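You operate a simulated robot arm through the tools that you are given. There is no shell and no other tool. Be economical: measure what you need, move in short steps, check, and stop when the job is done.

Carry out the task below with a simulated robot arm. There is one attempt and no reset: what you move stays moved.

TASK
Press the zero button two times.

It is judged by the outcome, as a careful person would: the job done as asked, and still so three seconds after it is handed in. It fails if anything else is knocked over, pushed out of place, dropped, spilled or broken.

THE ROBOT
A 6-joint arm with a two-finger parallel gripper, fixed in place. Base frame: the origin is at the foot of the arm, x ahead of it, y to its left, z up. Lengths are in m, angles in rad, forces in N, time in s.
Its first joint turns from -1.152 to 1.152 rad. Payload 2.9 kg.
Tool frame: the origin (TCP) lies between the finger pads and is the grasp point; the fingertips stand 0.03 m ahead of it; z points along the fingers, y is the line along which they close. The gripper opens to 0.11 m. The fingers are 0.02 m wide and 0.01 m thick; the gripper's body (0.048 by 0.112 m) begins 0.055 m behind the TCP.
Orientation is told as [roll, pitch, yaw] about the base's x, y, z axes, in that order, counted from this pose: with the fingers straight down and closing along the base's y, the tool's x points along the base's -x, its y along +y and its z along -z.

THE INTERFACE
- The arm moves only by the tool send_rows. Its argument "increments" is a list of rows, each a list of 3 entries, a list of its own where there are three numbers: the closure in counts, from 0 (fully open) to 255 (shut), then the shift along the tool's x, y, z in m, then the turn, a rotation vector about the tool's x, y, z in rad. In form: [[claw, [tx, ty, tz], [rx, ry, rz]], ...]. A call has 1 to 8 rows; each row shifts and turns the commanded pose from where the row before left it, along the tool's axes as they then stand. A row lasts 0.2 s, in which the tool goes at most 0.05 m and 0.15 rad; a call with a longer step from one row to the next is refused whole, and so is a gripper value outside its range. A pose out of reach is approached as far as the arm can. The call stops where the force on the tool passes 40 N (or 10 N more than at its start, if that is more) or the arm is blocked; 0.2 s more then pass. The fingers move at their own pace (about 0.108 m/s each) and stop on an object; they squeeze with about 23 N. The grip force told is the motor's: it shows also when the fingers shut on nothing. Time passes only in rows, and 0.2 s behind the last, so rows that do not move let the fingers close. It gives the time, the measured TCP pose, the force on the tool (base axes), the opening and the grip force at its end, in the units of the frame above (readings bear some noise), and new pictures: "pictures" is both (left out), scene, wrist or none.
- Cameras (640 x 400 px; columns grow to the right, rows downward): "scene" is fixed at [0.0848, 0.4311, 1.3985]; the picture's right is [-0.74, -0.67, 0.00], its down [-0.28, 0.32, -0.91] and it looks along [0.60, -0.67, -0.42] (base axes); focal length 327 px, centre (320, 200). "wrist" rides on the gripper at [-0.036, 0, -0.057] in the tool frame; the picture's right is [0.00, -1.00, 0.00], its down [0.97, 0.00, -0.24] and it looks along [0.24, 0.00, 0.97] (tool axes); focal length 218 px, centre (320, 200).
- locate(camera, pixels): for up to 12 pixels [column, row] of the newest picture of that camera ("zoom" is the newest enlarged one), the place [x, y, z] in the base frame of the surface seen there, good to about 0.003 m. No time passes.
- enlarge(camera, box): a new picture of the part [left, top, right, bottom] of that camera's present view, enlarged. No time passes.
- sign_off(): hands the job in; it is judged then, once.

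Work in short steps. Measure before you move; look again where a grasp or a placing could have gone wrong, and mend it. You have 60 turns and 120 pictures in all, the two below and enlarged ones among them. Open the gripper and draw the arm clear of the work before you hand the job in, unless the task says otherwise; then end with one line.

The tools are called after "Request:" as name(argument=value, ...) on one line, values as JSON. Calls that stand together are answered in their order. send_rows: Moves the arm, as the interface text tells. Its arguments: {"type":"object","properties":{"increments":{"type":"array"},"pictures":{"type":"string","enum":["both","scene","wrist","none"]}},"required":["increments"]} The other tools are called the same way: locate (camera, pixels) gives the place of the surface under pixels of a picture; enlarge (camera, box) takes an enlarged picture of a part of a camera's view; sign_off () hands the job in.

At the start:

```text
time: 0.0
eef_pos: [0.4208, -0.1653, 1.1846]
tool_rot: [0.001, 0.001, 0.0]
contact_force: [-0.4, -0.7, 0.0]
grip_width: 0.1103
grip_force: 0.0
```

scene: 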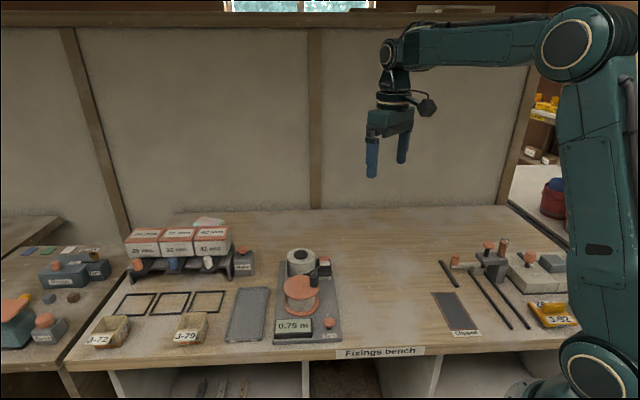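
wrist: 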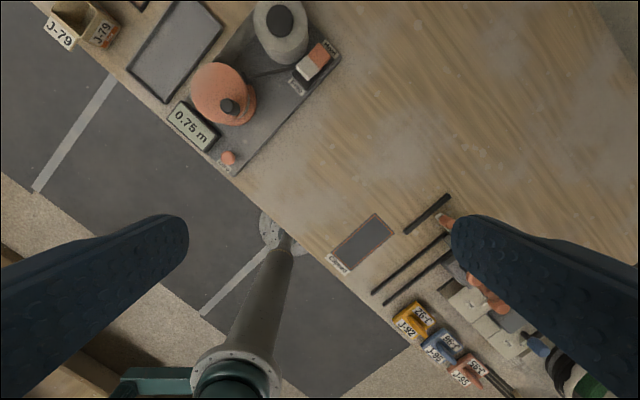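

I look closely at the device with the 0.75 m display, near scene (305,300), to find the zero button.

Request:
enlarge(camera="scene", box=[260, 235, 360, 350])

Request:
enlarge(camera="wrist", box=[150, 0, 350, 190])

```text
3.48 times, centred on (310, 292) of scene
```

zoom: 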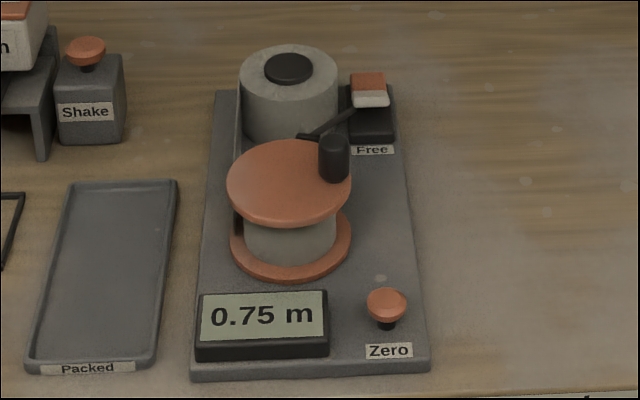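

```text
2.11 times, centred on (250, 95) of wrist
```

zoom: 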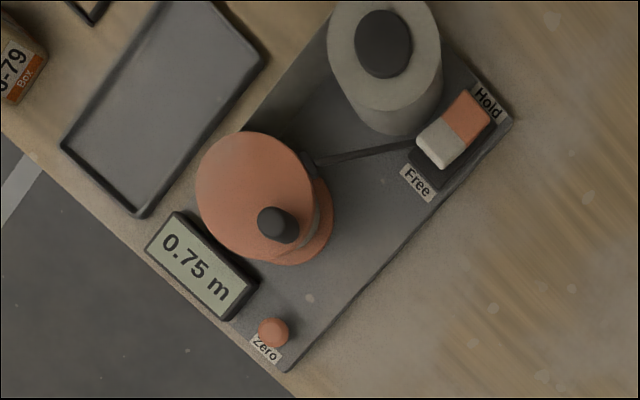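

The Zero button is at zoom (273,331). I measure it and its neighbours.

Request:
locate(camera="zoom", pixels=[[273, 331], [270, 326], [280, 334], [300, 340], [230, 290], [277, 224], [300, 205], [310, 300], [465, 110], [245, 180]])

Request:
locate(camera="scene", pixels=[[330, 321], [330, 324], [331, 335], [302, 285]])

```text
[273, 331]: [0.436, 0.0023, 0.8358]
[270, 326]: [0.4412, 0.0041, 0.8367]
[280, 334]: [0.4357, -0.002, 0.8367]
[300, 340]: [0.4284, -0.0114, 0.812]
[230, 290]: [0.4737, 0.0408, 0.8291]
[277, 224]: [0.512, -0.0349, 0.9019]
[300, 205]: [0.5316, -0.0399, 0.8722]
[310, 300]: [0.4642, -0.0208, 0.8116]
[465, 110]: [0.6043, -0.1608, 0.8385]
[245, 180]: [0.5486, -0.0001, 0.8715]
```

```text
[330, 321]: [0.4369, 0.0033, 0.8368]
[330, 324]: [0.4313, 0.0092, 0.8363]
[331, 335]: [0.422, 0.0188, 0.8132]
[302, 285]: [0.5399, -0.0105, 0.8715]
```

Button cap top is about (0.437, 0.003, 0.837), on a plate at z≈0.812. I close the gripper and move above it, staying high.

Request:
send_rows(increments=[[255, [-0.004, 0.042, 0], [0, 0, 0]], [255, [-0.004, 0.042, 0], [0, 0, 0]], [255, [-0.004, 0.042, 0], [0, 0, 0]], [255, [-0.004, 0.042, 0], [0, 0, 0]], [255, [0, 0, 0.045], [0, 0, 0]], [255, [0, 0, 0.045], [0, 0, 0]], [255, [0, 0, 0.045], [0, 0, 0]], [255, [0, 0, 0.045], [0, 0, 0]]])

```text
time: 1.8
eef_pos: [0.4367, 0.0011, 1.0051]
tool_rot: [0.0, -0.003, 0.001]
contact_force: [-0.5, 0.2, -1.2]
grip_width: 0.0001
grip_force: 23.3
```

scene: 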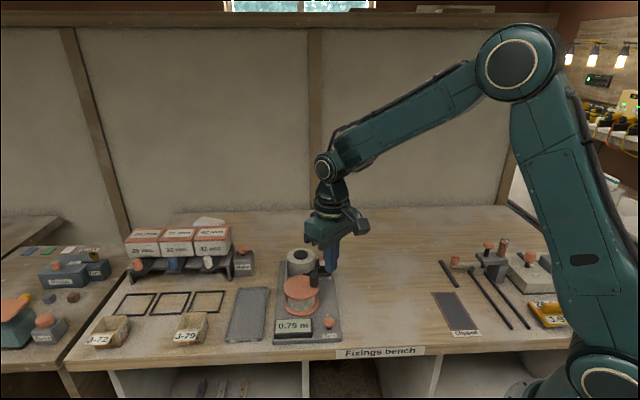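
wrist: 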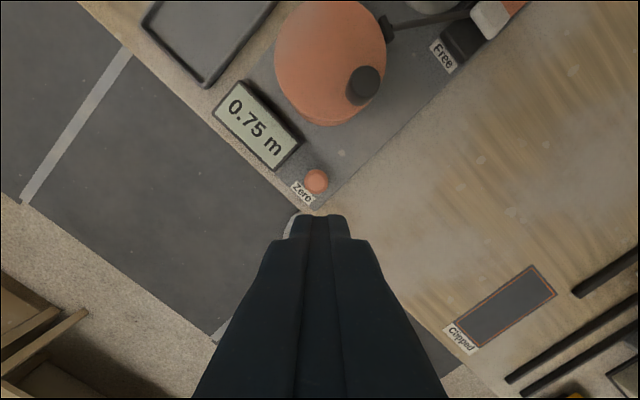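

I re-measure the button, now at wrist (316,181), from closer.

Request:
locate(camera="wrist", pixels=[[316, 181], [312, 178], [320, 178], [316, 174], [316, 187], [335, 175], [362, 80], [275, 160]])

Request:
enlarge(camera="wrist", box=[260, 140, 370, 210])

```text
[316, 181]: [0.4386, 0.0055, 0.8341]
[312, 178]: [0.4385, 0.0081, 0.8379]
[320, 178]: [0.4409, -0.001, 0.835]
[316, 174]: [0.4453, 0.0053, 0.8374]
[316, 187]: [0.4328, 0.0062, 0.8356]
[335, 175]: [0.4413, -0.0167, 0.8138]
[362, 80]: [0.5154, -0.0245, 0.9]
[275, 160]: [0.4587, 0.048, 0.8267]
```

```text
5.71 times, centred on (315, 175) of wrist
```

zoom: 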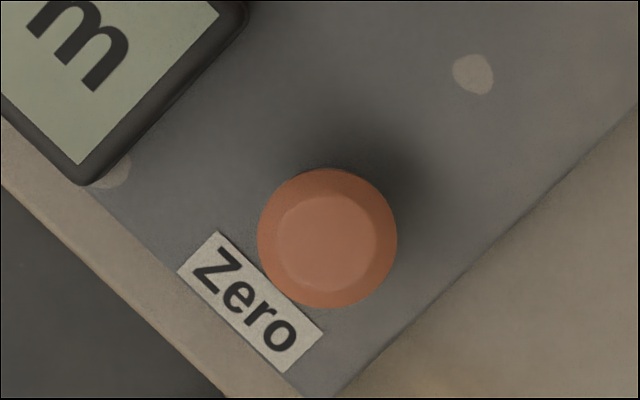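

Centre is (0.439, 0.004), top at z≈0.837, so contact comes at TCP z≈0.867. I go down to TCP z≈0.880.

Request:
send_rows(increments=[[255, [-0.002, 0.003, 0.03], [0, 0, 0]], [255, [0, 0, 0.04], [0, 0, 0]], [255, [0, 0, 0.035], [0, 0, 0]], [255, [0, 0, 0.02], [0, 0, 0]], [255, [0, 0, 0], [0, 0, 0]]])

Request:
enlarge(camera="scene", box=[260, 235, 360, 350])

```text
time: 3.0
eef_pos: [0.4405, 0.0048, 0.8801]
tool_rot: [-0.001, 0.0, 0.0]
contact_force: [0.3, -0.5, 0.0]
grip_width: 0.0002
grip_force: 22.7
```

scene: 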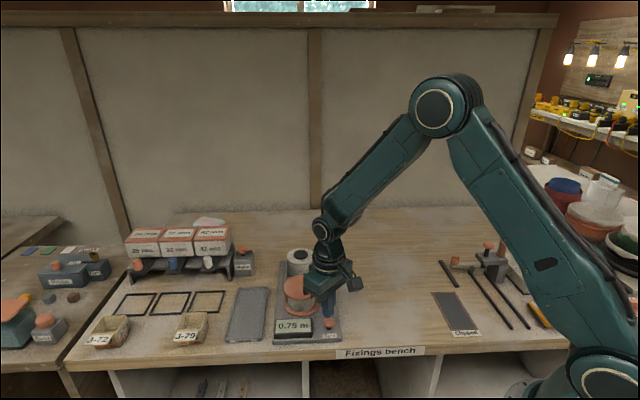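
wrist: 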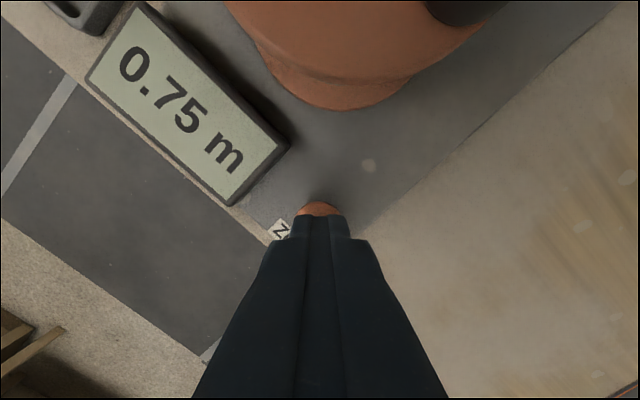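

```text
3.48 times, centred on (310, 292) of scene
```

zoom: 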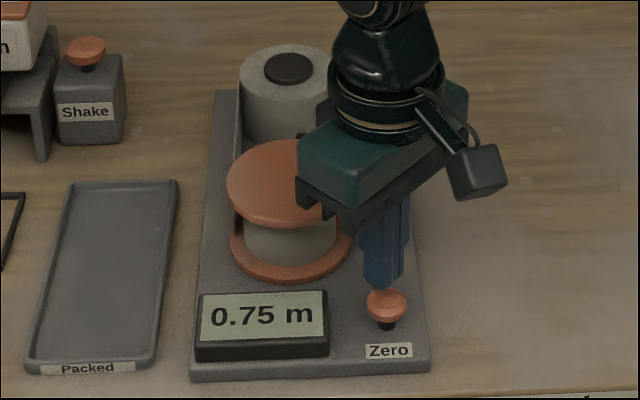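

The tip sits above the button with about 13 mm to spare. I lower it in small steps to feel contact.

Request:
send_rows(increments=[[255, [0, 0, 0.006], [0, 0, 0]], [255, [0, 0, 0.006], [0, 0, 0]], [255, [0, 0, 0.002], [0, 0, 0]], [255, [0, 0, 0.002], [0, 0, 0]]], pictures="wrist")

Request:
enlarge(camera="scene", box=[260, 235, 360, 350])

```text
time: 4.0
eef_pos: [0.439, 0.0047, 0.8654]
tool_rot: [0.001, 0.001, 0.0]
contact_force: [0.5, 0.0, 0.6]
grip_width: 0.0001
grip_force: 22.7
```

wrist: 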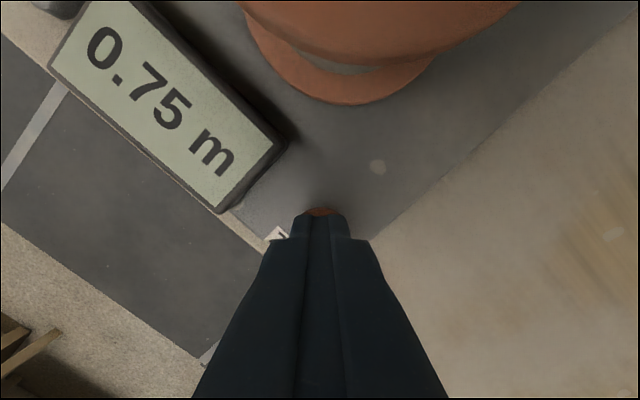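

```text
3.48 times, centred on (310, 292) of scene
```

zoom: 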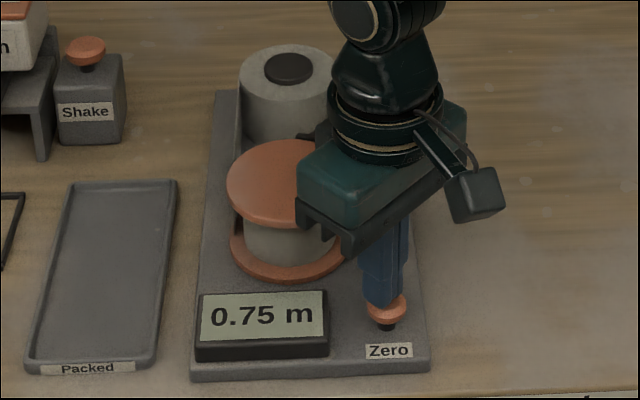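

Force is still about zero, so it is at contact or just short. I press on in 1.5 mm steps.

Request:
send_rows(increments=[[255, [0, 0, 0.0015], [0, 0, 0]], [255, [0, 0, 0.0015], [0, 0, 0]]], pictures="wrist")

```text
time: 4.6
eef_pos: [0.4401, 0.0051, 0.862]
tool_rot: [0.0, 0.001, 0.001]
contact_force: [1.2, -1.3, 2.8]
grip_width: 0.0001
grip_force: 22.8
```

wrist: 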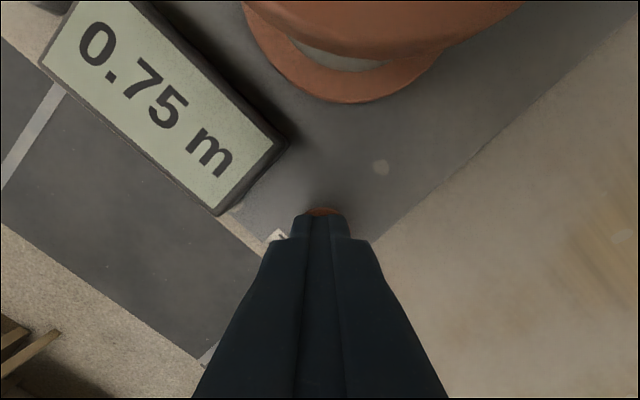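

Contact begins (2.8 N). I continue down.

Request:
send_rows(increments=[[255, [0, 0, 0.001], [0, 0, 0]], [255, [0, 0, 0.001], [0, 0, 0]]], pictures="wrist")

```text
time: 5.2
eef_pos: [0.4388, 0.0058, 0.8597]
tool_rot: [0.0, 0.0, 0.001]
contact_force: [-0.2, 1.8, 4.6]
grip_width: 0.0
grip_force: 22.7
```

wrist: 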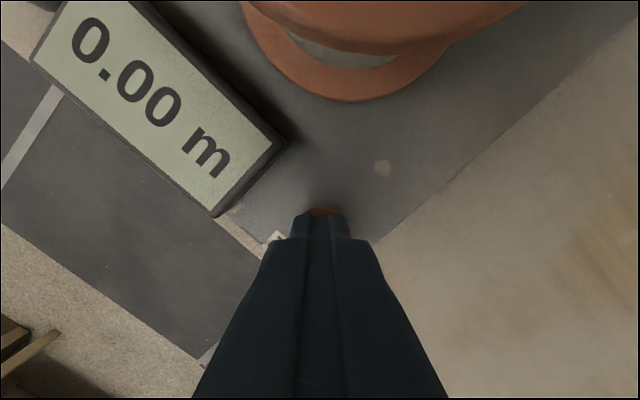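

The display reads 0.00 m, so the first press registered at TCP z≈0.860. I lift fully off to release it.

Request:
send_rows(increments=[[255, [0, 0, -0.01], [0, 0, 0]], [255, [0, 0, -0.01], [0, 0, 0]], [255, [0, 0, 0], [0, 0, 0]], [255, [0, 0, 0], [0, 0, 0]]], pictures="wrist")

Request:
enlarge(camera="scene", box=[260, 235, 360, 350])

```text
time: 6.2
eef_pos: [0.4392, 0.0057, 0.8793]
tool_rot: [0.0, 0.003, 0.0]
contact_force: [0.5, 0.3, 0.2]
grip_width: 0.0002
grip_force: 23.4
```

wrist: 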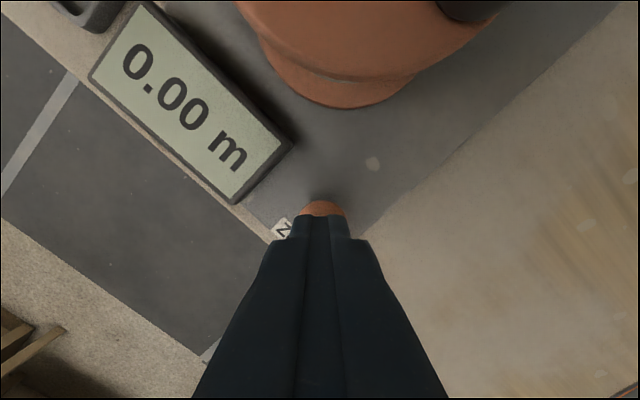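

```text
3.48 times, centred on (310, 292) of scene
```

zoom: 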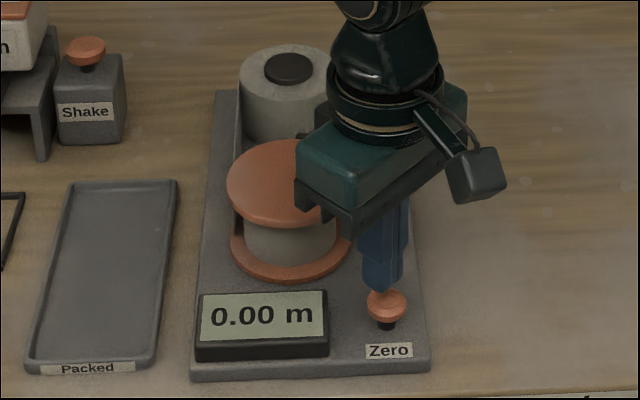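

The button is released and came back up. For the second press I go 1 mm deeper than the first, to be sure, since the display already reads 0.00.

Request:
send_rows(increments=[[255, [0, 0, 0.01], [0, 0, 0]], [255, [0, 0, 0.005], [0, 0, 0]], [255, [0, 0, 0.003], [0, 0, 0]], [255, [0, 0, 0.002], [0, 0, 0]], [255, [0, 0, 0.0012], [0, 0, 0]], [255, [0, 0, 0], [0, 0, 0]]], pictures="wrist")

Request:
enlarge(camera="scene", box=[260, 235, 360, 350])

```text
time: 7.6
eef_pos: [0.4399, 0.0063, 0.8585]
tool_rot: [0.001, 0.0, -0.001]
contact_force: [-1.6, 2.1, 4.2]
grip_width: 0.0
grip_force: 22.3
```

wrist: 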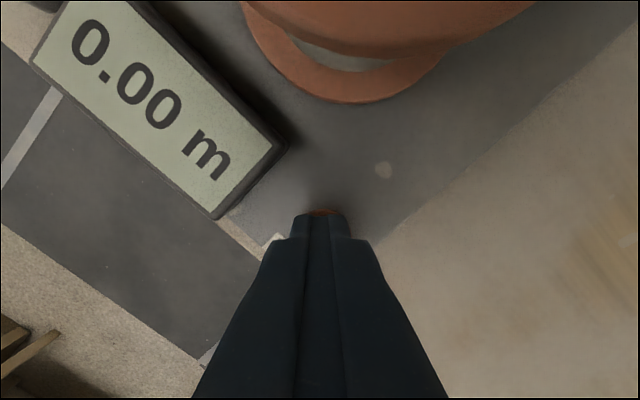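

```text
3.48 times, centred on (310, 292) of scene
```

zoom: 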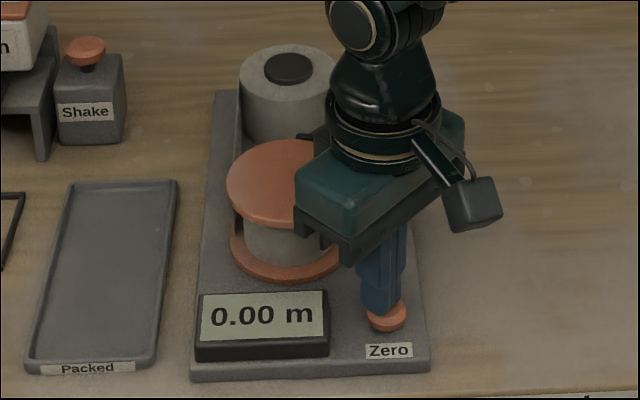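

The cap is visibly down and the tip is deeper than at the first trigger. I press 1 mm more for margin, without releasing.

Request:
send_rows(increments=[[255, [0, 0, 0.001], [0, 0, 0]], [255, [0, 0, 0], [0, 0, 0]]], pictures="none")

```text
time: 8.2
eef_pos: [0.4404, 0.0063, 0.858]
tool_rot: [0.0, -0.002, 0.001]
contact_force: [1.3, 2.8, 6.0]
grip_width: 0.0
grip_force: 22.9
```

The second press is done (z 0.858, 6 N). I lift straight up well clear, and open the gripper only when high.

Request:
send_rows(increments=[[255, [0, 0, -0.02], [0, 0, 0]], [255, [0, 0, -0.04], [0, 0, 0]], [255, [0, 0, -0.045], [0, 0, 0]], [255, [0, 0, -0.045], [0, 0, 0]], [0, [0, 0, -0.045], [0, 0, 0]], [0, [0, 0, -0.045], [0, 0, 0]], [0, [0, -0.045, 0], [0, 0, 0]], [0, [0, -0.045, 0], [0, 0, 0]]])

Request:
enlarge(camera="scene", box=[260, 235, 360, 350])

```text
time: 10.0
eef_pos: [0.44, -0.0864, 1.0983]
tool_rot: [0.0, 0.0, 0.0]
contact_force: [0.3, 0.4, -0.1]
grip_width: 0.1101
grip_force: 0.1
```

scene: 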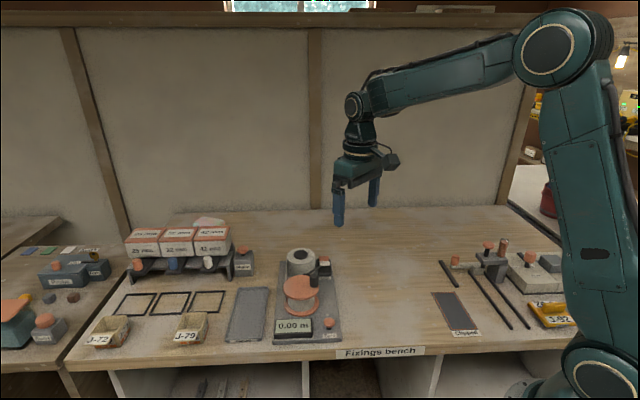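
wrist: 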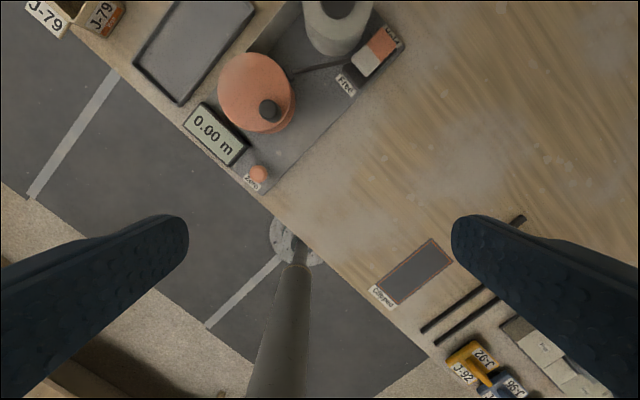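

```text
3.48 times, centred on (310, 292) of scene
```

zoom: 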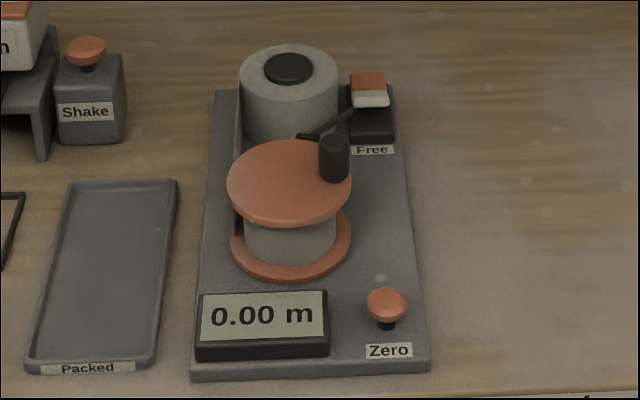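

The button is back up, nothing else has moved, and the arm is clear with the gripper open. I hand the job in.

Request:
sign_off()

```text
The job is handed in.
```

I pressed the Zero button twice, releasing it fully in between: the first press took the display from 0.75 m to 0.00 m, and the second went deeper, though the display, already at 0.00, could not confirm it.
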